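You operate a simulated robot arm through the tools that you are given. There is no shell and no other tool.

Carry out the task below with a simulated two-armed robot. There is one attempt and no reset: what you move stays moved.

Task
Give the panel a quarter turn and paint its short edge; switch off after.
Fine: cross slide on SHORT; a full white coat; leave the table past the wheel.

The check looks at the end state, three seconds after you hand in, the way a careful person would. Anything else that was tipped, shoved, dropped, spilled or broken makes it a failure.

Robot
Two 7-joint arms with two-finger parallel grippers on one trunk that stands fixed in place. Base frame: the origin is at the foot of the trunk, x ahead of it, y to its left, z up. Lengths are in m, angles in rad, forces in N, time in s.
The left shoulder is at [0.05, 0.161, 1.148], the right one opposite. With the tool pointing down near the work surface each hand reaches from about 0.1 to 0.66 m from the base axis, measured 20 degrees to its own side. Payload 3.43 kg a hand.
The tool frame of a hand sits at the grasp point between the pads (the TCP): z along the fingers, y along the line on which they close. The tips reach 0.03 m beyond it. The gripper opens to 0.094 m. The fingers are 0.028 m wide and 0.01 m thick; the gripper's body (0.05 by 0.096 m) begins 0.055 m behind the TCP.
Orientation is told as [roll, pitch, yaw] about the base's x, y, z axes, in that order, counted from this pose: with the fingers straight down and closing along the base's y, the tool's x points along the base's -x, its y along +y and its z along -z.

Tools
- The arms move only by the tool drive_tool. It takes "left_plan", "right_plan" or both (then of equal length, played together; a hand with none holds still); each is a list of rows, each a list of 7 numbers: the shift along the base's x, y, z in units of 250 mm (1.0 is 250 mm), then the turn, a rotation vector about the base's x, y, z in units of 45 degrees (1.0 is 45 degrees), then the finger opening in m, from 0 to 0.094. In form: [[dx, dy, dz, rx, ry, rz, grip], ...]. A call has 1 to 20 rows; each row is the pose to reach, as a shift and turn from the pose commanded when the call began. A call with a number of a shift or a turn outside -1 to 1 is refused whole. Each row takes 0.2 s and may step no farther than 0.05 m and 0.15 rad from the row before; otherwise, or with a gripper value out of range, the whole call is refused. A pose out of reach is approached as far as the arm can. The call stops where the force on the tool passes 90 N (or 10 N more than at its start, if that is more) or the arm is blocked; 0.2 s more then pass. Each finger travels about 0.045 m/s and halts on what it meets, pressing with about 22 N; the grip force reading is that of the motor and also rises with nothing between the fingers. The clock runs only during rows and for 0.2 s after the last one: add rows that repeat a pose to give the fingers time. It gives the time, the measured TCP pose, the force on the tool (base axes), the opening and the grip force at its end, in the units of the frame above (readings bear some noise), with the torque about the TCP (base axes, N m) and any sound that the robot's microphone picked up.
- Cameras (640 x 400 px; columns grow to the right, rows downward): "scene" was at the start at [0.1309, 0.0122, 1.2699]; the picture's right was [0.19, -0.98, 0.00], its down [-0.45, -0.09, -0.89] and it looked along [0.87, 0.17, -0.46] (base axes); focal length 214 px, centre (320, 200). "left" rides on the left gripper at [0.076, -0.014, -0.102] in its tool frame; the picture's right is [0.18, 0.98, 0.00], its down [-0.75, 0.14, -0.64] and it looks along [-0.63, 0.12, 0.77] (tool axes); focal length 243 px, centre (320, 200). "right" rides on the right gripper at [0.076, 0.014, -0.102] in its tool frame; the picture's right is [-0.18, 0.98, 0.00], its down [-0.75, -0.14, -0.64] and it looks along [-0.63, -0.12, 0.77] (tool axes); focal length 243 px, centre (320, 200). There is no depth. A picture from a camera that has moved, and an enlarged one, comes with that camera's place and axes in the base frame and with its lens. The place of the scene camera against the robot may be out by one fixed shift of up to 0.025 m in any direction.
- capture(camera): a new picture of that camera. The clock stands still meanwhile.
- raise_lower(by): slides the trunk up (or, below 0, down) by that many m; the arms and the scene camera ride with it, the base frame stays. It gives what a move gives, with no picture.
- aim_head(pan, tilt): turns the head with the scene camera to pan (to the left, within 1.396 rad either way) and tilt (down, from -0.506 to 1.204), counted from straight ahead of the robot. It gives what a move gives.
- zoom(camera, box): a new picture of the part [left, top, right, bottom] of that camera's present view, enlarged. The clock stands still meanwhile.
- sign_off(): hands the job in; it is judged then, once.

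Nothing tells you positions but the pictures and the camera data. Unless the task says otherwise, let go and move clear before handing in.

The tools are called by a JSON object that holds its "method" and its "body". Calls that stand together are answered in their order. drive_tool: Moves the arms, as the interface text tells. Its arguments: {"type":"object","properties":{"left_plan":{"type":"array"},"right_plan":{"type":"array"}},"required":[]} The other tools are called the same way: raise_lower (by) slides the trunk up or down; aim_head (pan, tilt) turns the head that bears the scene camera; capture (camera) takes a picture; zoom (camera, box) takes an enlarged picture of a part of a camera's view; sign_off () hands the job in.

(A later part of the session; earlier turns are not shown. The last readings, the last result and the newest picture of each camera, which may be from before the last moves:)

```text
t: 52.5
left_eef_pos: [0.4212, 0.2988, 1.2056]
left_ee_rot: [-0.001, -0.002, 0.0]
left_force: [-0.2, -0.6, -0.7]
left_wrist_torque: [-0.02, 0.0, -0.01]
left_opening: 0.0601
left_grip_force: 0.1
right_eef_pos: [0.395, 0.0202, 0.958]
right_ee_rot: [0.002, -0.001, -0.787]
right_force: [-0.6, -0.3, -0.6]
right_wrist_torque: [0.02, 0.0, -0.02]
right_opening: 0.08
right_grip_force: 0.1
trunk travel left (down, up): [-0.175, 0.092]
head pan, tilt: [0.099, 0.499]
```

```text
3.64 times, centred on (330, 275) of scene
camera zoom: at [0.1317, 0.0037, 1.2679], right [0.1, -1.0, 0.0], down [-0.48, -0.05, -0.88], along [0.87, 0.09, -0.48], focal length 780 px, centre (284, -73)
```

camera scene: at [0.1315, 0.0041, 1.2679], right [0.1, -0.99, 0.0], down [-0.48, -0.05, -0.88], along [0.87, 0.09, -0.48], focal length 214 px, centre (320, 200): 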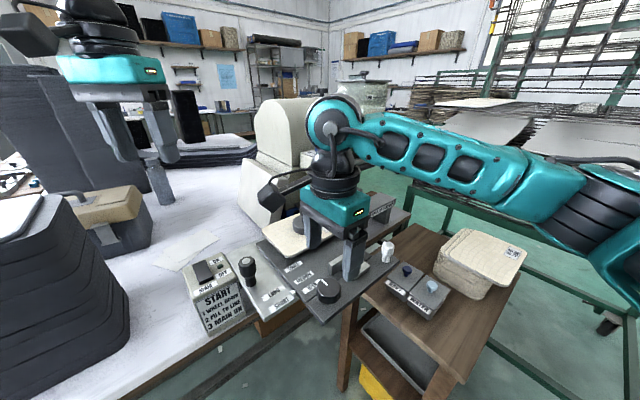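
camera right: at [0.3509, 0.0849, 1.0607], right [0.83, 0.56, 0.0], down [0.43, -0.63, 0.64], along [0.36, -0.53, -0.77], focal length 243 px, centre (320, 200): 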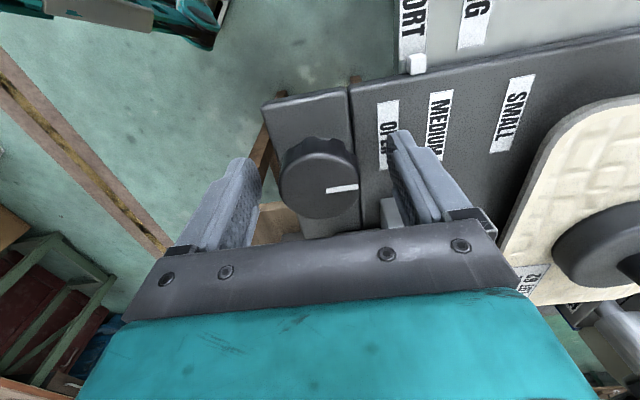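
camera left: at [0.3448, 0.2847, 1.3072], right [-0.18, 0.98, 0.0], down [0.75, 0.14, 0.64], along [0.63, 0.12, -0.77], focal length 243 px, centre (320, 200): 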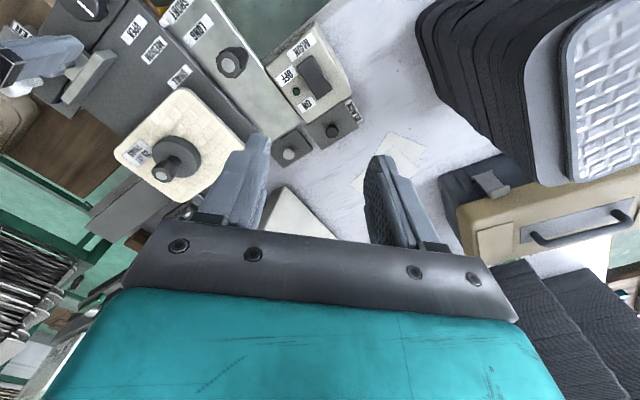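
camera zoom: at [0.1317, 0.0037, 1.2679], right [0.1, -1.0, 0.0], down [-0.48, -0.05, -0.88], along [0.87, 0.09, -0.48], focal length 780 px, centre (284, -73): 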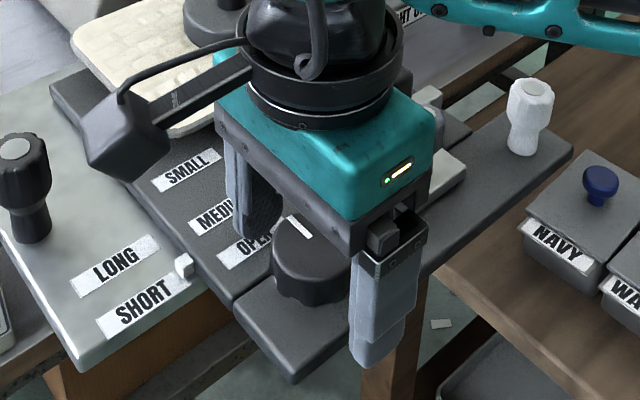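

{"method": "drive_tool", "body": {"right_plan": [[0, 0, 0, 0, 0, 0, 0.065], [0, 0, 0, 0, 0, 0, 0.05], [0, 0, 0, 0, 0, 0, 0.04], [0, 0, 0, 0, 0, 0, 0.035], [0, 0, 0, 0, 0, 0, 0.035]]}}

{"method": "drive_tool", "body": {"right_plan": [[0, 0, 0, 0, 0, 0.1, 0.035], [0, 0, 0, 0, 0, 0.2, 0.035], [0, 0, 0, 0, 0, 0.2, 0.035]]}}

{"method": "zoom", "body": {"camera": "left", "box": [80, 0, 280, 220]}}

{"method": "capture", "body": {"camera": "right"}}

```text
t: 53.7
left_eef_pos: [0.4218, 0.2996, 1.2059]
left_ee_rot: [-0.001, -0.002, -0.002]
left_force: [0.6, 0.0, -0.4]
left_wrist_torque: [-0.03, -0.04, -0.02]
left_opening: 0.0598
left_grip_force: 0.0
right_eef_pos: [0.3951, 0.0204, 0.9572]
right_ee_rot: [0.002, 0.001, -0.785]
right_force: [-1.4, -1.5, -0.5]
right_wrist_torque: [-0.09, 0.06, 0.0]
right_opening: 0.0434
right_grip_force: 44.7
trunk travel left (down, up): [-0.175, 0.092]
head pan, tilt: [0.099, 0.499]
```

```text
t: 54.5
left_eef_pos: [0.4211, 0.2982, 1.2049]
left_ee_rot: [0.0, -0.002, 0.001]
left_force: [-0.1, 1.0, 1.3]
left_wrist_torque: [0.01, 0.01, -0.04]
left_opening: 0.0601
left_grip_force: 0.1
right_eef_pos: [0.3941, 0.0211, 0.9579]
right_ee_rot: [0.001, 0.0, -0.628]
right_force: [2.1, -1.9, -3.6]
right_wrist_torque: [-0.08, 0.0, -0.06]
right_opening: 0.0434
right_grip_force: 45.0
trunk travel left (down, up): [-0.175, 0.092]
head pan, tilt: [0.099, 0.499]
```

```text
1.82 times, centred on (180, 110) of left
camera zoom: at [0.3458, 0.2838, 1.3069], right [-0.18, 0.98, 0.0], down [0.75, 0.14, 0.64], along [0.63, 0.12, -0.77], focal length 441 px, centre (574, 364)
```

zoom: 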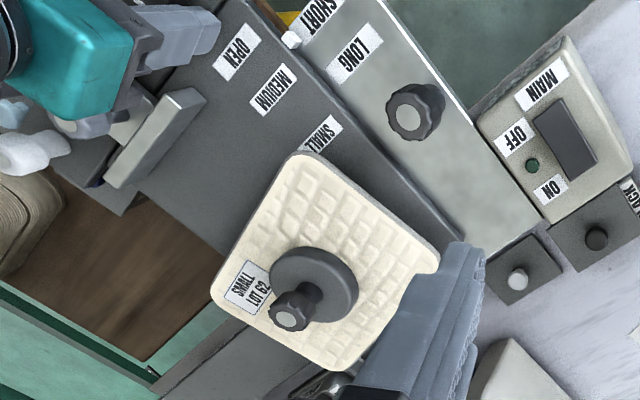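

```text
taken
camera right: at [0.3411, 0.077, 1.0609], right [0.73, 0.69, 0.0], down [0.53, -0.56, 0.64], along [0.44, -0.47, -0.77], focal length 243 px, centre (320, 200)
```

right: 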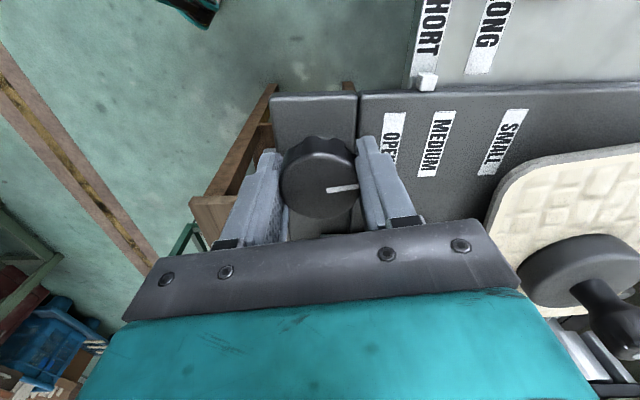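

The panel turned with the dial, so the dial is the turntable index. I'll keep rotating counter-clockwise toward a full 90°.

{"method": "drive_tool", "body": {"right_plan": [[0, 0, 0, 0, 0, 0.15, 0.035], [0, 0, 0, 0, 0, 0.3, 0.035], [0, 0, 0, 0, 0, 0.45, 0.035], [0, 0, 0, 0, 0, 0.6, 0.035], [0, 0, 0, 0, 0, 0.75, 0.035], [0, 0, 0, 0, 0, 0.9, 0.035], [0, 0, 0, 0, 0, 0.9, 0.035]]}}

{"method": "zoom", "body": {"camera": "left", "box": [80, 0, 280, 220]}}

{"method": "capture", "body": {"camera": "right"}}

{"method": "capture", "body": {"camera": "scene"}}

```text
t: 56.1
left_eef_pos: [0.4203, 0.2979, 1.2059]
left_ee_rot: [0.001, -0.002, 0.0]
left_force: [0.1, -0.2, -0.6]
left_wrist_torque: [0.03, 0.02, -0.02]
left_opening: 0.0601
left_grip_force: 0.1
right_eef_pos: [0.3951, 0.0203, 0.9577]
right_ee_rot: [0.002, -0.001, 0.079]
right_force: [-3.1, -8.9, 4.8]
right_wrist_torque: [-0.16, 0.23, -0.9]
right_opening: 0.043
right_grip_force: 44.9
trunk travel left (down, up): [-0.175, 0.092]
head pan, tilt: [0.099, 0.499]
```

```text
1.82 times, centred on (180, 110) of left
camera zoom: at [0.3448, 0.283, 1.3075], right [-0.18, 0.98, 0.0], down [0.75, 0.14, 0.64], along [0.63, 0.12, -0.77], focal length 441 px, centre (574, 364)
```

zoom: 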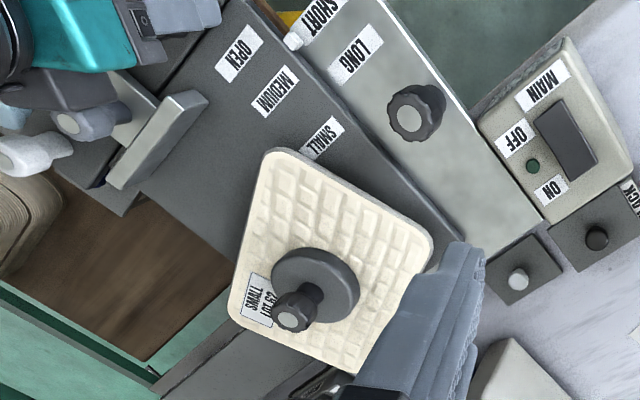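

```text
taken
camera right: at [0.3169, 0.0289, 1.0615], right [0.11, 0.99, 0.0], down [0.76, -0.08, 0.64], along [0.64, -0.07, -0.77], focal length 243 px, centre (320, 200)
```

right: 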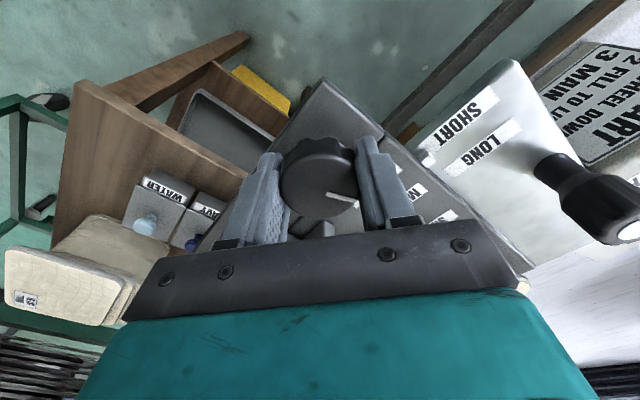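

```text
taken
camera scene: at [0.1313, 0.0028, 1.268], right [0.1, -1.0, 0.0], down [-0.48, -0.05, -0.88], along [0.87, 0.09, -0.48], focal length 214 px, centre (320, 200)
```

scene: 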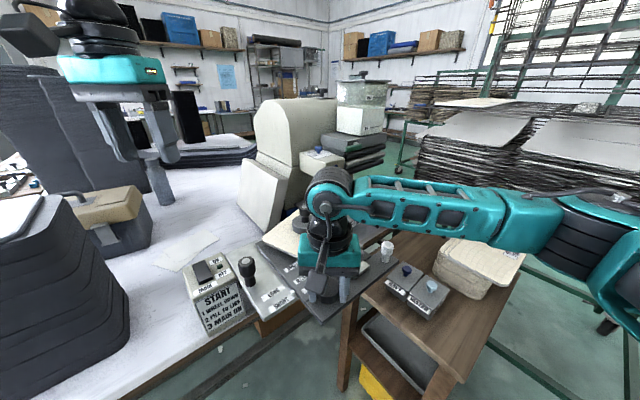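

The hand turned about 49° but the panel only about 20°, and the wrist torque rose. The grip slipped or something is resisting. I'll look closely at the panel's surroundings before doing more.

{"method": "zoom", "body": {"camera": "left", "box": [120, 60, 240, 220]}}

{"method": "zoom", "body": {"camera": "scene", "box": [250, 180, 350, 270]}}

{"method": "zoom", "body": {"camera": "right", "box": [260, 110, 400, 230]}}

```text
2.50 times, centred on (180, 140) of left
camera zoom: at [0.3448, 0.283, 1.3075], right [-0.18, 0.98, 0.0], down [0.75, 0.14, 0.64], along [0.63, 0.12, -0.77], focal length 606 px, centre (670, 350)
```

zoom: 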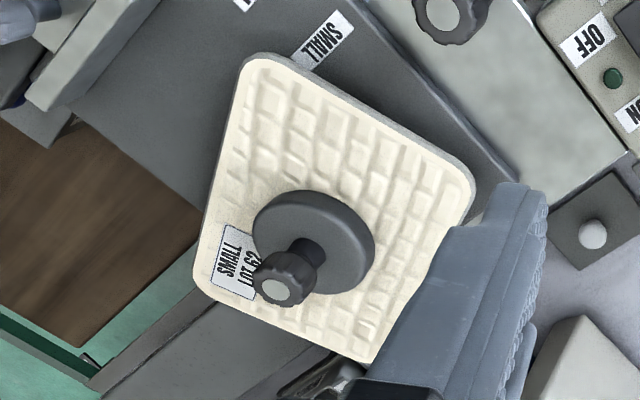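

```text
4.44 times, centred on (300, 225) of scene
camera zoom: at [0.1313, 0.0028, 1.268], right [0.1, -1.0, 0.0], down [-0.48, -0.05, -0.88], along [0.87, 0.09, -0.48], focal length 953 px, centre (409, 89)
```

zoom: 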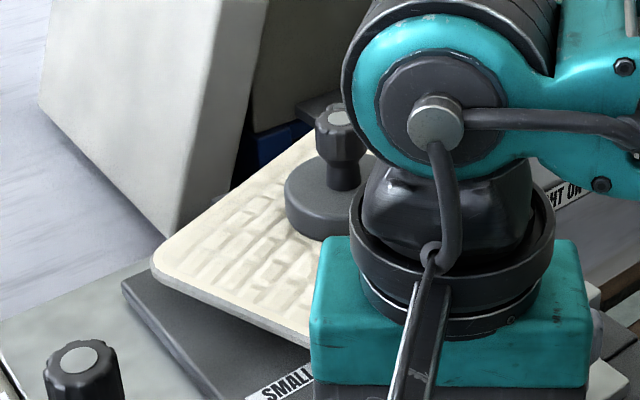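

```text
3.33 times, centred on (330, 170) of right
camera zoom: at [0.3169, 0.0289, 1.0615], right [0.11, 0.99, 0.0], down [0.76, -0.08, 0.64], along [0.64, -0.07, -0.77], focal length 809 px, centre (287, 300)
```

zoom: 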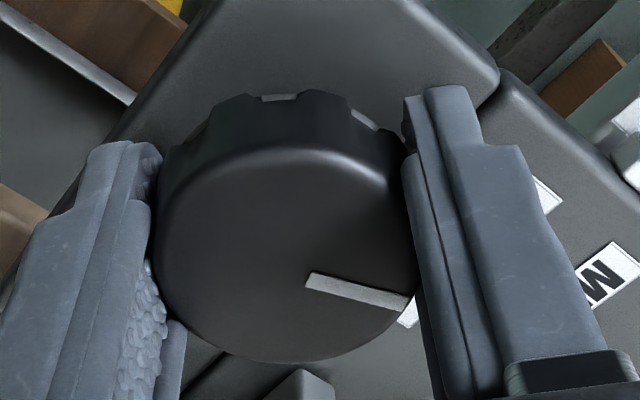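

I find nothing touching the panel: the trough knob is about 15 cm from the pivot and the panel's half-diagonal is about 12.5 cm. It may be a stiff or detented index and the dial slipped in the grip. I'll turn slowly a little more and watch.

{"method": "drive_tool", "body": {"right_plan": [[0, 0, 0, 0, 0, 0.04, 0.03], [0, 0, 0, 0, 0, 0.08, 0.03], [0, 0, 0, 0, 0, 0.12, 0.03], [0, 0, 0, 0, 0, 0.16, 0.03], [0, 0, 0, 0, 0, 0.2, 0.03], [0, 0, 0, 0, 0, 0.24, 0.03]]}}

{"method": "zoom", "body": {"camera": "right", "box": [260, 110, 400, 230]}}

{"method": "zoom", "body": {"camera": "left", "box": [120, 60, 240, 220]}}

```text
t: 57.5
left_eef_pos: [0.4211, 0.2973, 1.2055]
left_ee_rot: [0.001, -0.003, 0.001]
left_force: [0.0, 0.3, -0.5]
left_wrist_torque: [0.02, -0.02, -0.01]
left_opening: 0.0599
left_grip_force: 0.2
right_eef_pos: [0.3944, 0.0202, 0.9579]
right_ee_rot: [0.001, -0.001, 0.267]
right_force: [-1.2, -12.2, 2.3]
right_wrist_torque: [-0.27, 0.22, -0.61]
right_opening: 0.0431
right_grip_force: 44.9
trunk travel left (down, up): [-0.175, 0.092]
head pan, tilt: [0.099, 0.499]
```

```text
3.33 times, centred on (330, 170) of right
camera zoom: at [0.3168, 0.0143, 1.0613], right [-0.08, 1.0, 0.0], down [0.76, 0.06, 0.64], along [0.64, 0.05, -0.77], focal length 809 px, centre (287, 300)
```

zoom: 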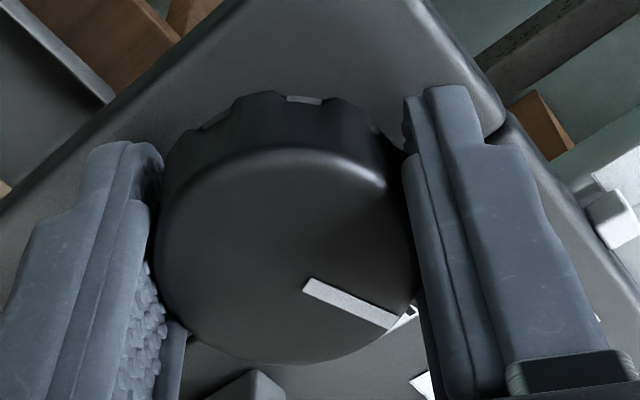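

```text
2.50 times, centred on (180, 140) of left
camera zoom: at [0.3451, 0.2826, 1.3075], right [-0.18, 0.98, 0.0], down [0.75, 0.14, 0.64], along [0.63, 0.12, -0.77], focal length 606 px, centre (670, 350)
```

zoom: 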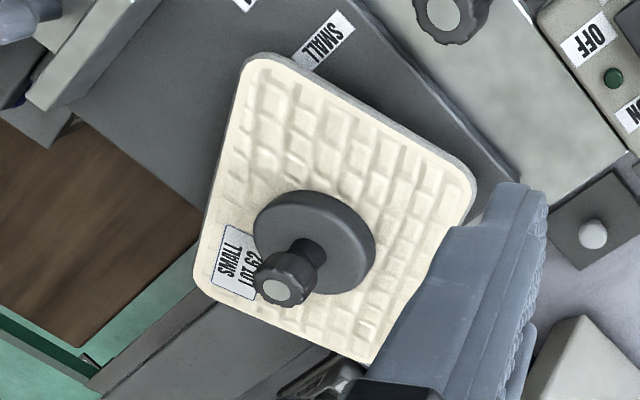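

The panel isn't moving further, so the grip is slipping against a firm resistance at about 25°. I'll release, lift away and look at the whole panel from the scene camera.

{"method": "drive_tool", "body": {"right_plan": [[0, 0, 0, 0, 0, -0.05, 0.05], [0, 0, 0, 0, 0, -0.05, 0.08], [0, 0, 0, 0, 0, -0.05, 0.08], [0, 0, 0.15, 0, 0, -0.05, 0.08], [0, -0.1, 0.3, 0, 0, -0.05, 0.08], [-0.02, -0.25, 0.4, 0, 0, -0.05, 0.08], [-0.04, -0.42, 0.45, 0, 0, -0.05, 0.08], [-0.06, -0.6, 0.45, 0, 0, -0.05, 0.08], [-0.06, -0.75, 0.45, 0, 0, -0.05, 0.08]]}}

{"method": "capture", "body": {"camera": "scene"}}

{"method": "zoom", "body": {"camera": "scene", "box": [220, 170, 400, 320]}}

{"method": "capture", "body": {"camera": "right"}}

```text
t: 59.5
left_eef_pos: [0.4211, 0.2987, 1.2051]
left_ee_rot: [0.002, -0.003, -0.001]
left_force: [-0.2, -1.8, 0.9]
left_wrist_torque: [-0.01, 0.04, -0.03]
left_opening: 0.06
left_grip_force: 0.0
right_eef_pos: [0.378, -0.1678, 1.0716]
right_ee_rot: [0.001, 0.0, 0.228]
right_force: [-0.1, 0.1, 1.0]
right_wrist_torque: [0.02, 0.04, 0.0]
right_opening: 0.0797
right_grip_force: 0.1
trunk travel left (down, up): [-0.175, 0.092]
head pan, tilt: [0.099, 0.499]
```

```text
taken
camera scene: at [0.1316, 0.0034, 1.2679], right [0.1, -1.0, 0.0], down [-0.48, -0.05, -0.88], along [0.87, 0.09, -0.48], focal length 214 px, centre (320, 200)
```

scene: 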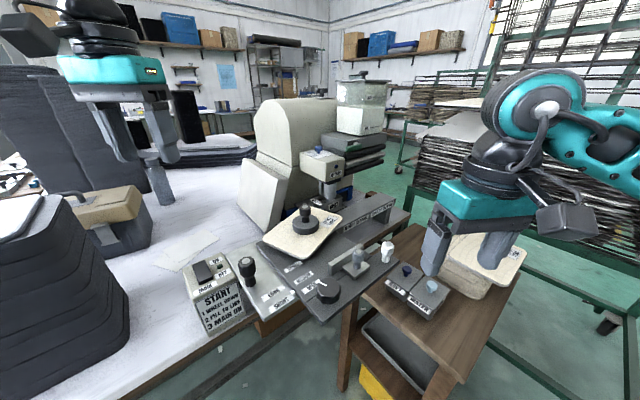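

```text
2.67 times, centred on (310, 245) of scene
camera zoom: at [0.1316, 0.0034, 1.2679], right [0.1, -1.0, 0.0], down [-0.48, -0.05, -0.88], along [0.87, 0.09, -0.48], focal length 572 px, centre (347, 80)
```

zoom: 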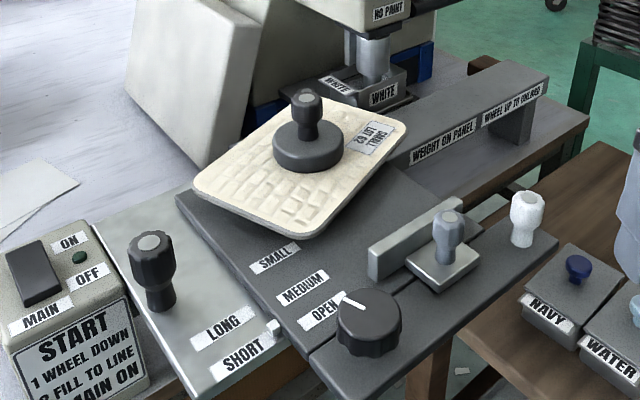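

```text
taken
camera right: at [0.2997, -0.1707, 1.1747], right [-0.04, 1.0, 0.0], down [0.77, 0.03, 0.64], along [0.64, 0.03, -0.77], focal length 243 px, centre (320, 200)
```

right: 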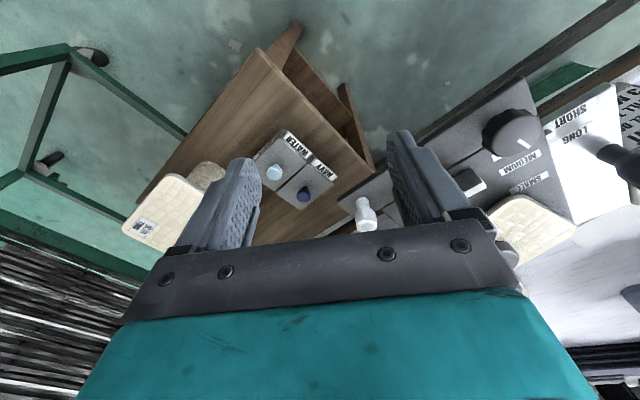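

{"method": "zoom", "body": {"camera": "scene", "box": [270, 180, 350, 240]}}

{"method": "zoom", "body": {"camera": "scene", "box": [295, 190, 345, 225]}}

{"method": "zoom", "body": {"camera": "left", "box": [130, 90, 230, 220]}}

```text
6.67 times, centred on (310, 210) of scene
camera zoom: at [0.1316, 0.0034, 1.2679], right [0.1, -1.0, 0.0], down [-0.48, -0.05, -0.88], along [0.87, 0.09, -0.48], focal length 1430 px, centre (387, 133)
```

zoom: 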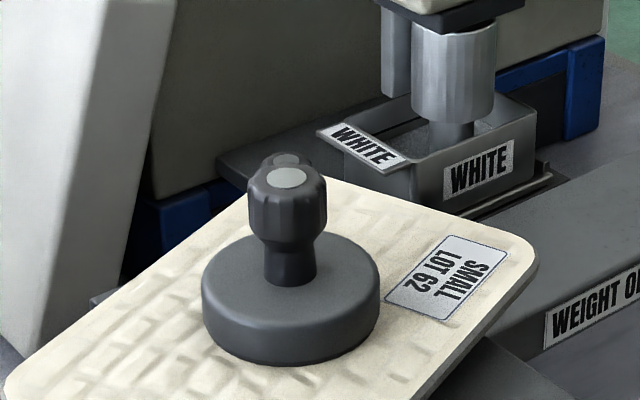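

```text
11.43 times, centred on (320, 208) of scene
camera zoom: at [0.1316, 0.0034, 1.2679], right [0.1, -1.0, 0.0], down [-0.48, -0.05, -0.88], along [0.87, 0.09, -0.48], focal length 2451 px, centre (320, 114)
```

zoom: 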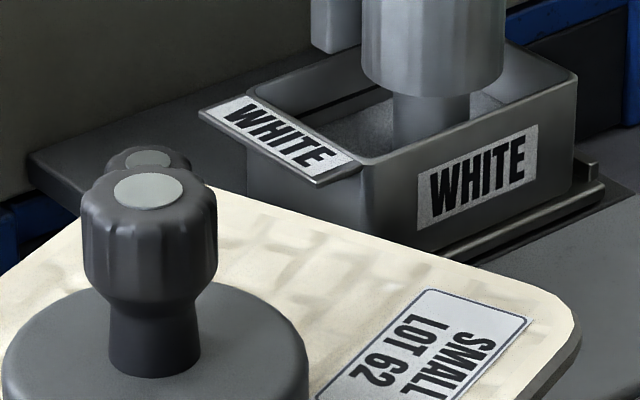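

```text
3.08 times, centred on (180, 155) of left
camera zoom: at [0.3452, 0.2836, 1.3072], right [-0.18, 0.98, 0.0], down [0.75, 0.14, 0.64], along [0.63, 0.12, -0.77], focal length 746 px, centre (751, 338)
```

zoom: 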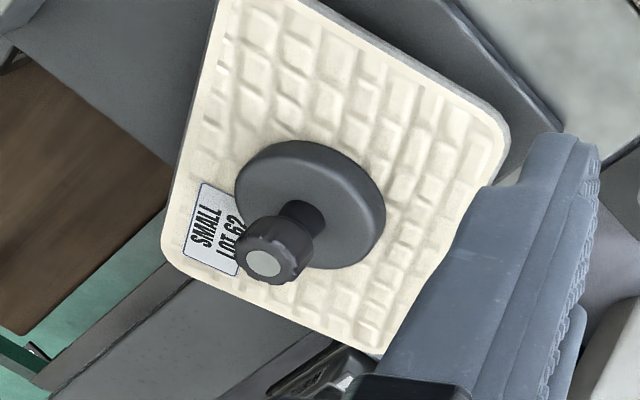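

The panel stays where I left it and nothing is touching it, so the index seems to have a stop about 23° past the start in this direction. The quarter turn must go the other way (clockwise). I'll regrip with the hand yawed +45° and turn clockwise.

{"method": "drive_tool", "body": {"right_plan": [[0.01, 0.15, -0.02, 0, 0, 0.14, 0.075], [0.025, 0.3, -0.04, 0, 0, 0.28, 0.075], [0.04, 0.45, -0.06, 0, 0, 0.43, 0.075], [0.055, 0.6, -0.08, 0, 0, 0.57, 0.075], [0.068, 0.753, -0.09, 0, 0, 0.709, 0.075], [0.068, 0.753, -0.2, 0, 0, 0.709, 0.075], [0.068, 0.753, -0.33, 0, 0, 0.709, 0.075], [0.068, 0.753, -0.42, 0, 0, 0.709, 0.075], [0.068, 0.753, -0.456, 0, 0, 0.709, 0.075], [0.068, 0.753, -0.456, 0, 0, 0.709, 0.075]]}}

{"method": "capture", "body": {"camera": "right"}}

{"method": "zoom", "body": {"camera": "scene", "box": [260, 220, 400, 330]}}

```text
t: 61.7
left_eef_pos: [0.4216, 0.2986, 1.2048]
left_ee_rot: [-0.001, -0.002, 0.0]
left_force: [0.3, -0.3, -0.7]
left_wrist_torque: [0.01, -0.01, 0.0]
left_opening: 0.0598
left_grip_force: 0.0
right_eef_pos: [0.3976, 0.022, 0.9567]
right_ee_rot: [0.002, 0.001, 0.782]
right_force: [-0.9, 0.0, 0.2]
right_wrist_torque: [0.03, -0.02, -0.01]
right_opening: 0.0751
right_grip_force: 0.2
trunk travel left (down, up): [-0.175, 0.092]
head pan, tilt: [0.099, 0.499]
```

```text
taken
camera right: at [0.3328, -0.0209, 1.0602], right [-0.56, 0.83, 0.0], down [0.63, 0.43, 0.64], along [0.53, 0.36, -0.77], focal length 243 px, centre (320, 200)
```

right: 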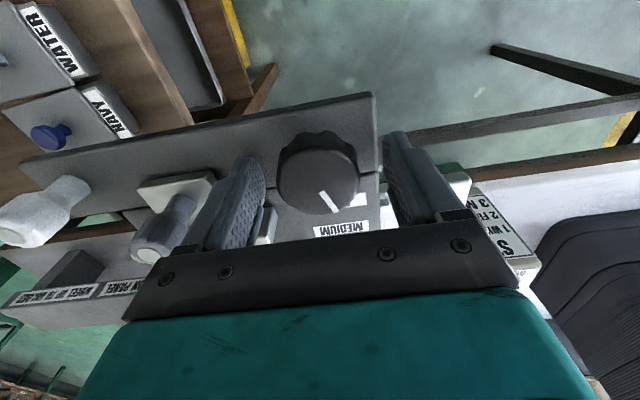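

```text
3.64 times, centred on (330, 275) of scene
camera zoom: at [0.1317, 0.0038, 1.2679], right [0.1, -1.0, 0.0], down [-0.48, -0.05, -0.88], along [0.87, 0.09, -0.48], focal length 780 px, centre (284, -73)
```

zoom: 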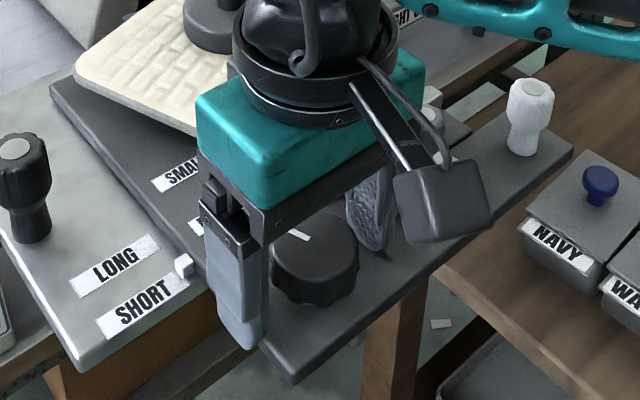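

{"method": "drive_tool", "body": {"right_plan": [[-0.008, -0.004, 0, 0, 0, 0, 0.06], [-0.008, -0.004, 0, 0, 0, 0, 0.045], [-0.008, -0.004, 0, 0, 0, 0, 0.03], [-0.008, -0.004, 0, 0, 0, 0, 0.03], [-0.008, -0.004, 0, 0, 0, -0.1, 0.03], [-0.008, -0.004, 0, 0, 0, -0.2, 0.03], [-0.008, -0.004, 0, 0, 0, -0.3, 0.03], [-0.008, -0.004, 0, 0, 0, -0.4, 0.03], [-0.008, -0.004, 0, 0, 0, -0.5, 0.03], [-0.008, -0.004, 0, 0, 0, -0.6, 0.03], [-0.008, -0.004, 0, 0, 0, -0.6, 0.03]]}}

{"method": "zoom", "body": {"camera": "left", "box": [80, 0, 280, 220]}}

{"method": "zoom", "body": {"camera": "right", "box": [260, 110, 400, 230]}}

```text
t: 64.1
left_eef_pos: [0.4211, 0.298, 1.2048]
left_ee_rot: [0.002, -0.001, 0.001]
left_force: [0.0, -0.6, 0.4]
left_wrist_torque: [-0.01, 0.02, -0.01]
left_opening: 0.0599
left_grip_force: 0.0
right_eef_pos: [0.3955, 0.0197, 0.9561]
right_ee_rot: [0.003, -0.002, 0.31]
right_force: [16.7, -4.5, 8.5]
right_wrist_torque: [-0.25, 0.0, 0.08]
right_opening: 0.0432
right_grip_force: 45.3
trunk travel left (down, up): [-0.175, 0.092]
head pan, tilt: [0.099, 0.499]
```

```text
1.82 times, centred on (180, 110) of left
camera zoom: at [0.3466, 0.2834, 1.3068], right [-0.18, 0.98, 0.0], down [0.75, 0.14, 0.64], along [0.63, 0.12, -0.77], focal length 441 px, centre (574, 364)
```

zoom: 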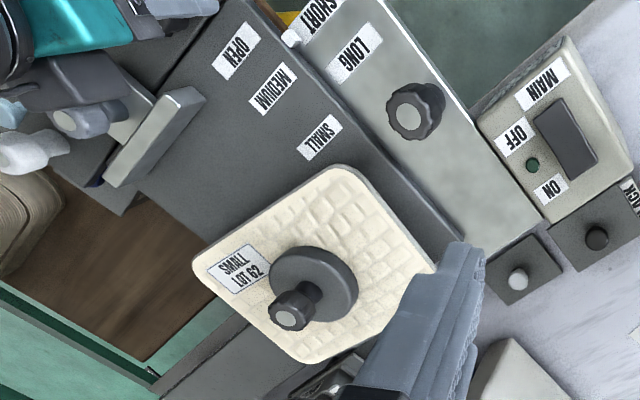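

```text
3.33 times, centred on (330, 170) of right
camera zoom: at [0.3186, 0.0108, 1.0603], right [-0.12, 0.99, 0.0], down [0.76, 0.09, 0.64], along [0.64, 0.08, -0.77], focal length 809 px, centre (287, 300)
```

zoom: 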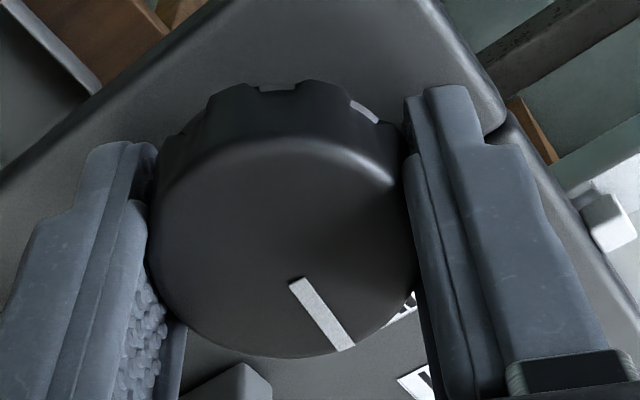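

The panel follows clockwise freely. I'll continue another 40°.

{"method": "drive_tool", "body": {"right_plan": [[0.006, 0, 0, 0, 0, -0.1, 0.03], [0.006, 0, 0, 0, 0, -0.2, 0.03], [0.006, 0, 0, 0, 0, -0.3, 0.03], [0.006, 0, 0, 0, 0, -0.4, 0.03], [0.006, 0, 0, 0, 0, -0.5, 0.03], [0.006, 0, 0, 0, 0, -0.6, 0.03], [0.006, 0, 0, 0, 0, -0.7, 0.03], [0.006, 0, 0, 0, 0, -0.8, 0.03], [0.006, 0, 0, 0, 0, -0.9, 0.03], [0.006, 0, 0, 0, 0, -0.9, 0.03]]}}

{"method": "zoom", "body": {"camera": "left", "box": [80, 0, 280, 220]}}

{"method": "zoom", "body": {"camera": "right", "box": [260, 110, 400, 230]}}

```text
t: 66.3
left_eef_pos: [0.4214, 0.2976, 1.2056]
left_ee_rot: [0.001, -0.002, 0.0]
left_force: [0.2, -0.2, -0.5]
left_wrist_torque: [-0.04, 0.01, 0.04]
left_opening: 0.0598
left_grip_force: 0.0
right_eef_pos: [0.3956, 0.0201, 0.9565]
right_ee_rot: [0.004, 0.0, -0.396]
right_force: [10.0, -15.2, 19.8]
right_wrist_torque: [-0.14, 0.1, -0.01]
right_opening: 0.0432
right_grip_force: 44.7
trunk travel left (down, up): [-0.175, 0.092]
head pan, tilt: [0.099, 0.499]
```

```text
1.82 times, centred on (180, 110) of left
camera zoom: at [0.3452, 0.2823, 1.3076], right [-0.18, 0.98, 0.0], down [0.75, 0.14, 0.64], along [0.63, 0.12, -0.77], focal length 441 px, centre (574, 364)
```

zoom: 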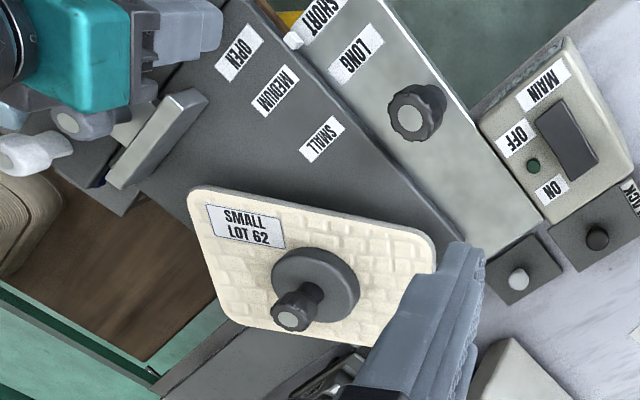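

```text
3.33 times, centred on (330, 170) of right
camera zoom: at [0.3309, 0.0626, 1.0602], right [0.55, 0.84, 0.0], down [0.64, -0.42, 0.64], along [0.54, -0.35, -0.77], focal length 809 px, centre (287, 300)
```

zoom: 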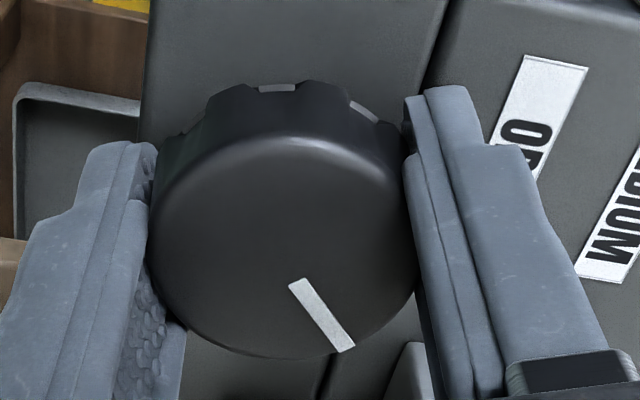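

{"method": "drive_tool", "body": {"right_plan": [[0, 0.006, 0, 0, 0, -0.1, 0.03], [0, 0.006, 0, 0, 0, -0.2, 0.03], [0, 0.006, 0, 0, 0, -0.3, 0.03], [0, 0.006, 0, 0, 0, -0.4, 0.03], [0, 0.006, 0, 0, 0, -0.5, 0.03], [0, 0.006, 0, 0, 0, -0.6, 0.03], [0, 0.006, 0, 0, 0, -0.7, 0.03], [0, 0.006, 0, 0, 0, -0.8, 0.03], [0, 0.006, 0, 0, 0, -0.8, 0.03]]}}

{"method": "zoom", "body": {"camera": "left", "box": [80, 0, 280, 220]}}

{"method": "zoom", "body": {"camera": "right", "box": [260, 110, 400, 230]}}

```text
t: 68.3
left_eef_pos: [0.4207, 0.2978, 1.2055]
left_ee_rot: [0.005, -0.001, 0.0]
left_force: [-0.8, -0.5, 0.3]
left_wrist_torque: [0.0, -0.03, -0.02]
left_opening: 0.0601
left_grip_force: 0.0
right_eef_pos: [0.396, 0.0203, 0.9566]
right_ee_rot: [0.002, -0.003, -1.024]
right_force: [10.4, -21.7, 19.6]
right_wrist_torque: [-0.33, -0.26, -0.09]
right_opening: 0.0432
right_grip_force: 44.8
trunk travel left (down, up): [-0.175, 0.092]
head pan, tilt: [0.099, 0.499]
```

```text
1.82 times, centred on (180, 110) of left
camera zoom: at [0.3451, 0.2816, 1.3078], right [-0.18, 0.98, 0.0], down [0.75, 0.14, 0.64], along [0.63, 0.12, -0.77], focal length 441 px, centre (574, 364)
```

zoom: 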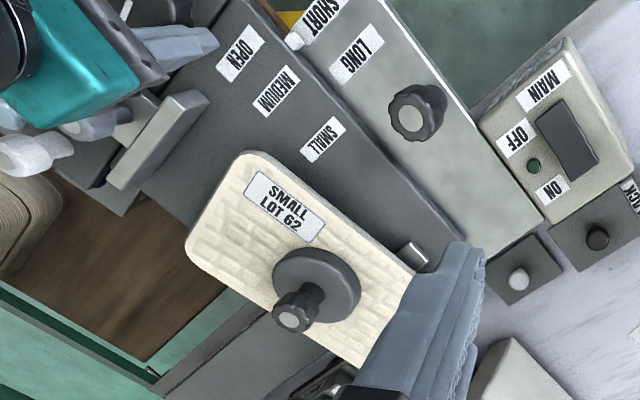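

```text
3.33 times, centred on (330, 170) of right
camera zoom: at [0.3678, 0.0931, 1.0597], right [0.94, 0.35, 0.0], down [0.27, -0.72, 0.64], along [0.23, -0.6, -0.77], focal length 809 px, centre (287, 300)
```

zoom: 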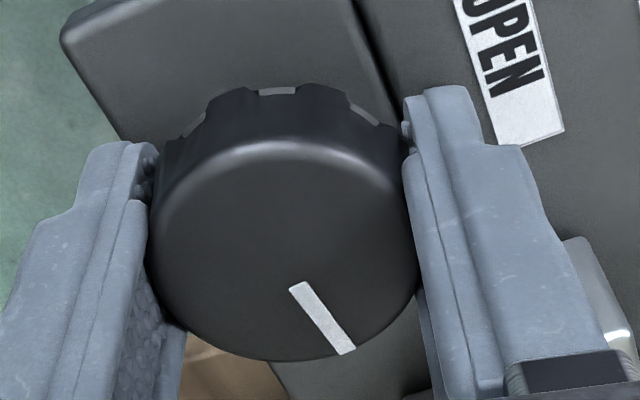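

About 13° remains. A small silver post has also come into view near the panel's left edge, perhaps a turn stop. I'll continue slowly while easing the side load.

{"method": "drive_tool", "body": {"right_plan": [[0.004, -0.008, 0.006, 0, 0, -0.05, 0.03], [0.006, -0.012, 0.008, 0, 0, -0.1, 0.03], [0.006, -0.012, 0.008, 0, 0, -0.15, 0.03], [0.006, -0.012, 0.008, 0, 0, -0.2, 0.03], [0.006, -0.012, 0.008, 0, 0, -0.25, 0.03], [0.006, -0.012, 0.008, 0, 0, -0.25, 0.03]]}}

{"method": "zoom", "body": {"camera": "left", "box": [80, 0, 280, 220]}}

{"method": "zoom", "body": {"camera": "left", "box": [150, 60, 250, 180]}}

```text
t: 69.7
left_eef_pos: [0.4209, 0.2982, 1.2047]
left_ee_rot: [0.001, -0.002, -0.001]
left_force: [-0.6, -0.2, -0.1]
left_wrist_torque: [-0.02, 0.06, 0.02]
left_opening: 0.0601
left_grip_force: 0.2
right_eef_pos: [0.3971, 0.0191, 0.9562]
right_ee_rot: [-0.006, 0.001, -1.218]
right_force: [-9.7, -4.5, -20.4]
right_wrist_torque: [-0.02, 0.31, 0.11]
right_opening: 0.0433
right_grip_force: 45.0
trunk travel left (down, up): [-0.175, 0.092]
head pan, tilt: [0.099, 0.499]
```

```text
1.82 times, centred on (180, 110) of left
camera zoom: at [0.3456, 0.2835, 1.3068], right [-0.18, 0.98, 0.0], down [0.75, 0.14, 0.64], along [0.63, 0.12, -0.77], focal length 441 px, centre (574, 364)
```

zoom: 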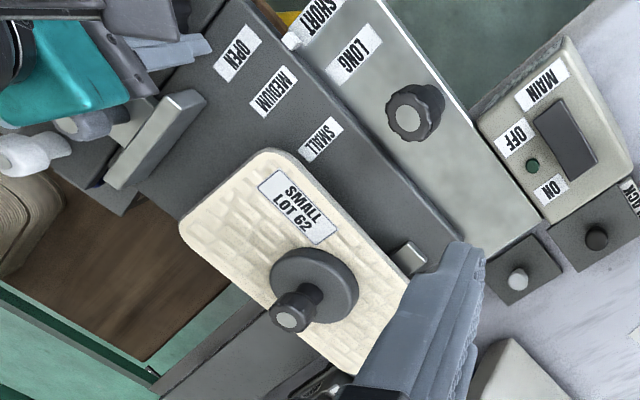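

```text
3.33 times, centred on (200, 120) of left
camera zoom: at [0.3456, 0.2835, 1.3068], right [-0.18, 0.98, 0.0], down [0.75, 0.14, 0.64], along [0.63, 0.12, -0.77], focal length 809 px, centre (720, 467)
```

zoom: 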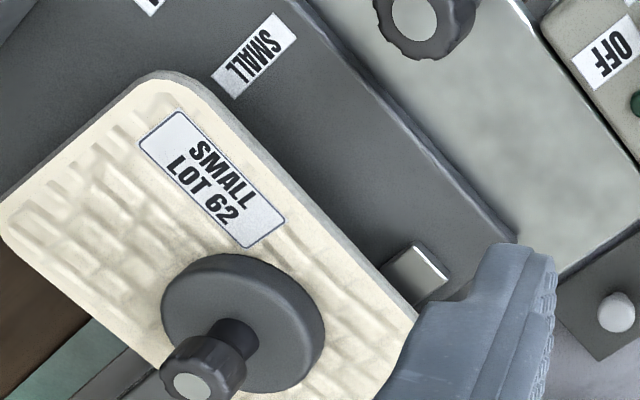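

The long edge is now nearly parallel to the plate's side. I'll nudge slightly more and check for a stop or detent at exactly 90°.

{"method": "drive_tool", "body": {"right_plan": [[0, 0, -0.004, 0, 0, -0.03, 0.03], [0, 0, -0.004, 0, 0, -0.06, 0.03], [0, 0, -0.004, 0, 0, -0.06, 0.03]]}}

{"method": "zoom", "body": {"camera": "left", "box": [150, 60, 250, 180]}}

{"method": "zoom", "body": {"camera": "right", "box": [260, 110, 400, 230]}}

```text
t: 70.5
left_eef_pos: [0.4223, 0.2989, 1.2051]
left_ee_rot: [0.002, 0.002, 0.001]
left_force: [0.5, 0.6, -0.5]
left_wrist_torque: [0.04, -0.01, -0.02]
left_opening: 0.0597
left_grip_force: 0.0
right_eef_pos: [0.3979, 0.0191, 0.9564]
right_ee_rot: [-0.001, 0.0, -1.268]
right_force: [-8.9, -3.3, -22.5]
right_wrist_torque: [0.86, 0.38, 0.08]
right_opening: 0.0433
right_grip_force: 45.2
trunk travel left (down, up): [-0.175, 0.092]
head pan, tilt: [0.099, 0.499]
```

```text
3.33 times, centred on (200, 120) of left
camera zoom: at [0.3458, 0.2836, 1.3069], right [-0.18, 0.98, 0.0], down [0.75, 0.14, 0.64], along [0.63, 0.12, -0.77], focal length 809 px, centre (720, 467)
```

zoom: 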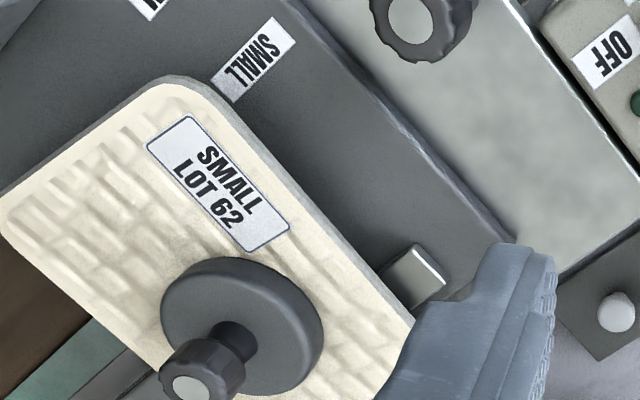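

```text
3.33 times, centred on (330, 170) of right
camera zoom: at [0.3886, 0.0961, 1.06], right [0.99, 0.12, 0.0], down [0.09, -0.76, 0.64], along [0.08, -0.64, -0.77], focal length 809 px, centre (287, 300)
```

zoom: 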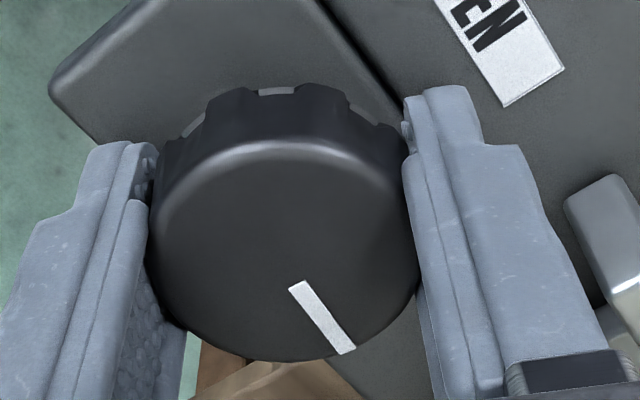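

{"method": "zoom", "body": {"camera": "left", "box": [160, 70, 230, 120]}}

{"method": "zoom", "body": {"camera": "left", "box": [190, 100, 240, 150]}}

```text
8.00 times, centred on (195, 95) of left
camera zoom: at [0.3458, 0.2836, 1.3069], right [-0.18, 0.98, 0.0], down [0.75, 0.14, 0.64], along [0.63, 0.12, -0.77], focal length 1941 px, centre (1320, 1040)
```

zoom: 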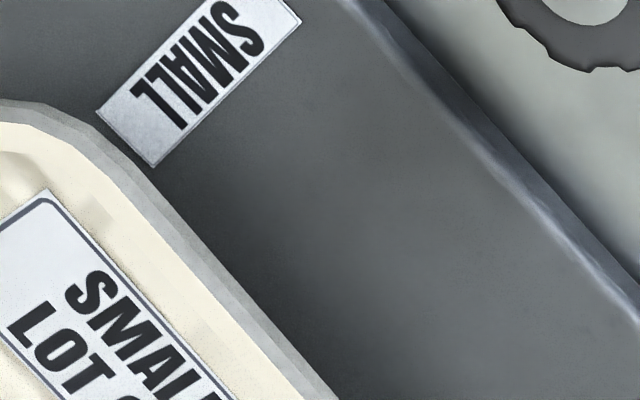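

```text
8.00 times, centred on (215, 125) of left
camera zoom: at [0.3458, 0.2836, 1.3069], right [-0.18, 0.98, 0.0], down [0.75, 0.14, 0.64], along [0.63, 0.12, -0.77], focal length 1941 px, centre (1160, 800)
```

zoom: 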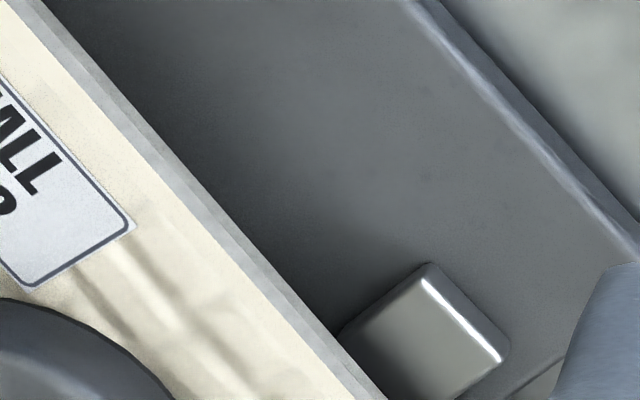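

By my projection the panel may be slightly past 90°. I'll release and measure its orientation without the hand in the way.

{"method": "drive_tool", "body": {"right_plan": [[0, 0, 0, 0, 0, 0, 0.05], [0, 0, 0, 0, 0, 0, 0.08], [0, 0, 0, 0, 0, 0, 0.08], [0, 0, 0.15, 0, 0, 0.1, 0.08], [0, -0.1, 0.3, 0, 0, 0.25, 0.08], [-0.02, -0.25, 0.4, 0, 0, 0.4, 0.08], [-0.04, -0.42, 0.45, 0, 0, 0.55, 0.08], [-0.06, -0.6, 0.45, 0, 0, 0.62, 0.08], [-0.06, -0.75, 0.45, 0, 0, 0.62, 0.08]]}}

{"method": "zoom", "body": {"camera": "scene", "box": [220, 180, 400, 320]}}

{"method": "zoom", "body": {"camera": "left", "box": [90, 0, 270, 180]}}

{"method": "capture", "body": {"camera": "right"}}

```text
t: 72.5
left_eef_pos: [0.4213, 0.2982, 1.2065]
left_ee_rot: [0.003, -0.002, 0.0]
left_force: [0.7, -0.1, 0.2]
left_wrist_torque: [0.03, 0.02, 0.01]
left_opening: 0.06
left_grip_force: 0.0
right_eef_pos: [0.3818, -0.1698, 1.0685]
right_ee_rot: [0.003, 0.001, -0.777]
right_force: [0.4, 0.2, 0.0]
right_wrist_torque: [0.03, 0.02, 0.0]
right_opening: 0.0799
right_grip_force: 0.0
trunk travel left (down, up): [-0.175, 0.092]
head pan, tilt: [0.099, 0.499]
```

```text
2.86 times, centred on (310, 250) of scene
camera zoom: at [0.1316, 0.0033, 1.2679], right [0.1, -1.0, 0.0], down [-0.48, -0.05, -0.88], along [0.87, 0.09, -0.48], focal length 613 px, centre (349, 57)
```

zoom: 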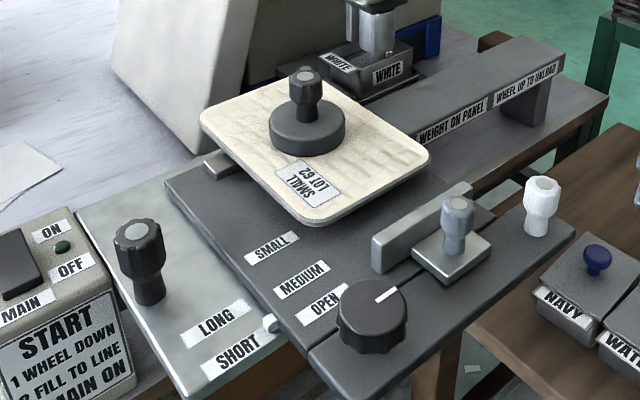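

```text
2.22 times, centred on (180, 90) of left
camera zoom: at [0.3452, 0.2836, 1.3072], right [-0.18, 0.98, 0.0], down [0.75, 0.14, 0.64], along [0.63, 0.12, -0.77], focal length 539 px, centre (631, 444)
```

zoom: 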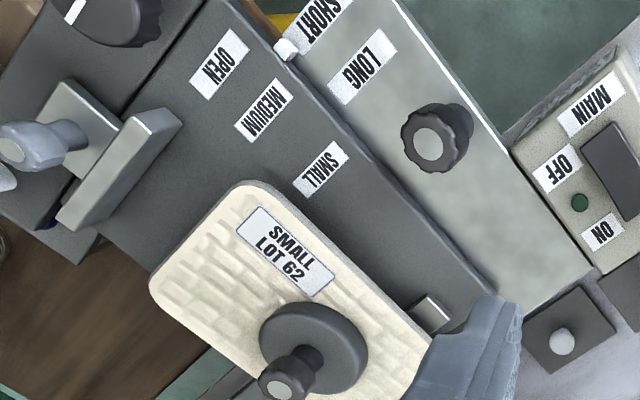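

```text
taken
camera right: at [0.3373, -0.1056, 1.1719], right [0.82, 0.57, 0.0], down [0.44, -0.63, 0.64], along [0.37, -0.53, -0.77], focal length 243 px, centre (320, 200)
```

right: 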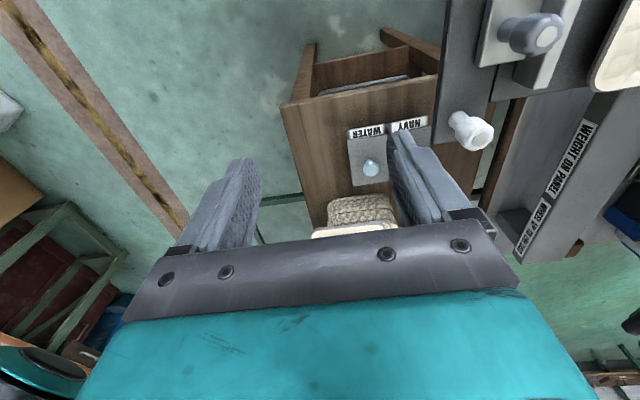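

{"method": "zoom", "body": {"camera": "scene", "box": [270, 200, 350, 260]}}

{"method": "zoom", "body": {"camera": "scene", "box": [260, 225, 360, 300]}}

{"method": "zoom", "body": {"camera": "left", "box": [190, 100, 240, 150]}}

```text
6.67 times, centred on (310, 230) of scene
camera zoom: at [0.1316, 0.0033, 1.2679], right [0.1, -1.0, 0.0], down [-0.48, -0.05, -0.88], along [0.87, 0.09, -0.48], focal length 1430 px, centre (387, 0)
```

zoom: 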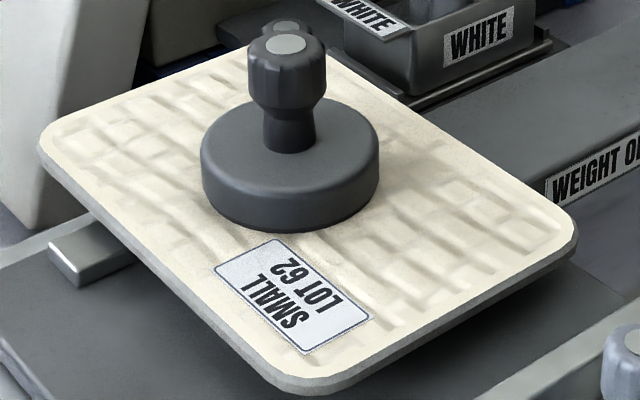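

```text
5.33 times, centred on (310, 262) of scene
camera zoom: at [0.1316, 0.0033, 1.2679], right [0.1, -1.0, 0.0], down [-0.48, -0.05, -0.88], along [0.87, 0.09, -0.48], focal length 1144 px, centre (373, -133)
```

zoom: 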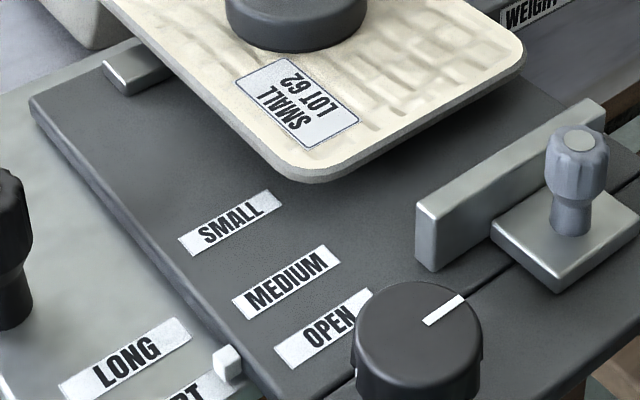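

```text
8.00 times, centred on (215, 125) of left
camera zoom: at [0.3452, 0.2836, 1.3072], right [-0.18, 0.98, 0.0], down [0.75, 0.14, 0.64], along [0.63, 0.12, -0.77], focal length 1941 px, centre (1160, 800)
```

zoom: 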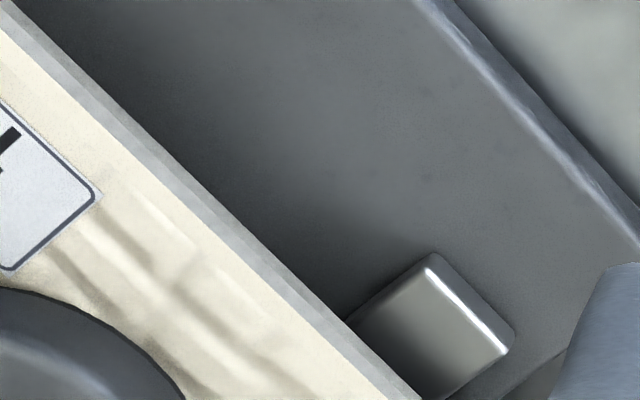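

Releasing let the panel settle on its 90° index: its long edge is now parallel to the plate's side within about 1°, and the dial pointer lies along the rail direction. Next is the paint tap. I'll pitch the right hand forward in stages toward the tap, staying in free air.

{"method": "drive_tool", "body": {"right_plan": [[0.06, -0.015, 0.026, -0.048, -0.118, 0.117, 0.06], [0.118, -0.03, 0.052, -0.097, -0.237, 0.234, 0.06], [0.177, -0.045, 0.077, -0.145, -0.355, 0.351, 0.06], [0.236, -0.06, 0.103, -0.194, -0.474, 0.468, 0.03], [0.296, -0.076, 0.129, -0.242, -0.592, 0.586, 0.0], [0.355, -0.09, 0.155, -0.291, -0.711, 0.703, 0.0], [0.414, -0.106, 0.18, -0.339, -0.83, 0.82, 0.0], [0.473, -0.121, 0.206, -0.388, -0.948, 0.937, 0.0]]}}

{"method": "drive_tool", "body": {"right_plan": [[0.08, 0.03, 0, 0, -0.166, 0, 0.0], [0.16, 0.06, 0, 0, -0.333, 0, 0.0], [0.24, 0.09, 0, 0, -0.5, 0, 0.0], [0.32, 0.12, 0, 0, -0.666, 0, 0.0], [0.4, 0.15, 0, 0, -0.833, 0, 0.0], [0.48, 0.18, 0, 0, -1.0, 0, 0.0]]}}

{"method": "capture", "body": {"camera": "scene"}}

{"method": "capture", "body": {"camera": "right"}}

```text
t: 74.3
left_eef_pos: [0.4208, 0.2978, 1.2051]
left_ee_rot: [-0.002, -0.002, 0.001]
left_force: [0.7, 0.7, 0.1]
left_wrist_torque: [0.0, 0.04, -0.04]
left_opening: 0.0599
left_grip_force: 0.0
right_eef_pos: [0.5002, -0.1989, 1.123]
right_ee_rot: [0.002, -0.788, 0.002]
right_force: [-0.1, 0.1, -1.3]
right_wrist_torque: [-0.02, -0.03, -0.03]
right_opening: 0.0
right_grip_force: 21.2
trunk travel left (down, up): [-0.175, 0.092]
head pan, tilt: [0.099, 0.499]
```

```text
t: 75.7
left_eef_pos: [0.4213, 0.2997, 1.2042]
left_ee_rot: [0.001, -0.002, 0.001]
left_force: [0.1, -0.5, 0.1]
left_wrist_torque: [-0.01, 0.02, 0.0]
left_opening: 0.0601
left_grip_force: 0.1
right_eef_pos: [0.5816, -0.1555, 1.1225]
right_ee_rot: [0.014, -1.342, 0.003]
right_force: [0.0, -0.3, -0.2]
right_wrist_torque: [-0.03, -0.01, -0.01]
right_opening: 0.0
right_grip_force: 22.4
right hand out of reach, approached as far as the arm can: row 5, 6
trunk travel left (down, up): [-0.175, 0.092]
head pan, tilt: [0.099, 0.499]
```

```text
taken
camera scene: at [0.1317, 0.004, 1.2679], right [0.1, -1.0, 0.0], down [-0.48, -0.05, -0.88], along [0.87, 0.09, -0.48], focal length 214 px, centre (320, 200)
```

scene: 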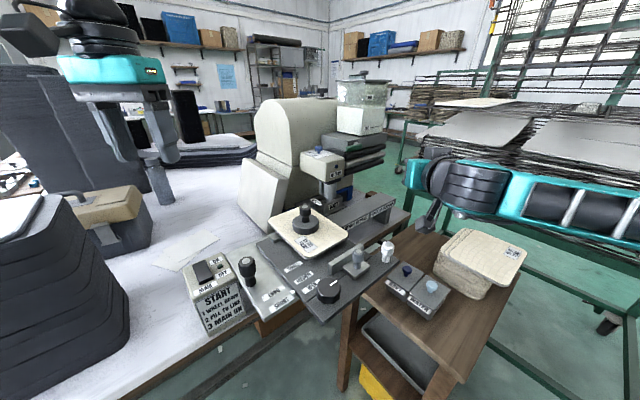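

```text
taken
camera right: at [0.4646, -0.1423, 1.0722], right [0.02, 0.98, 0.18], down [-0.45, -0.15, 0.88], along [0.89, -0.1, 0.44], focal length 243 px, centre (320, 200)
```

right: 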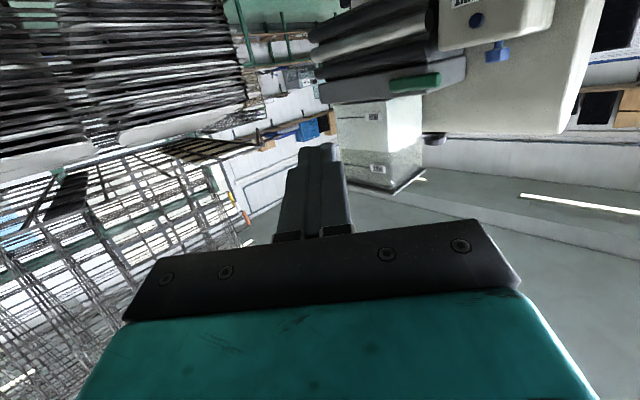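

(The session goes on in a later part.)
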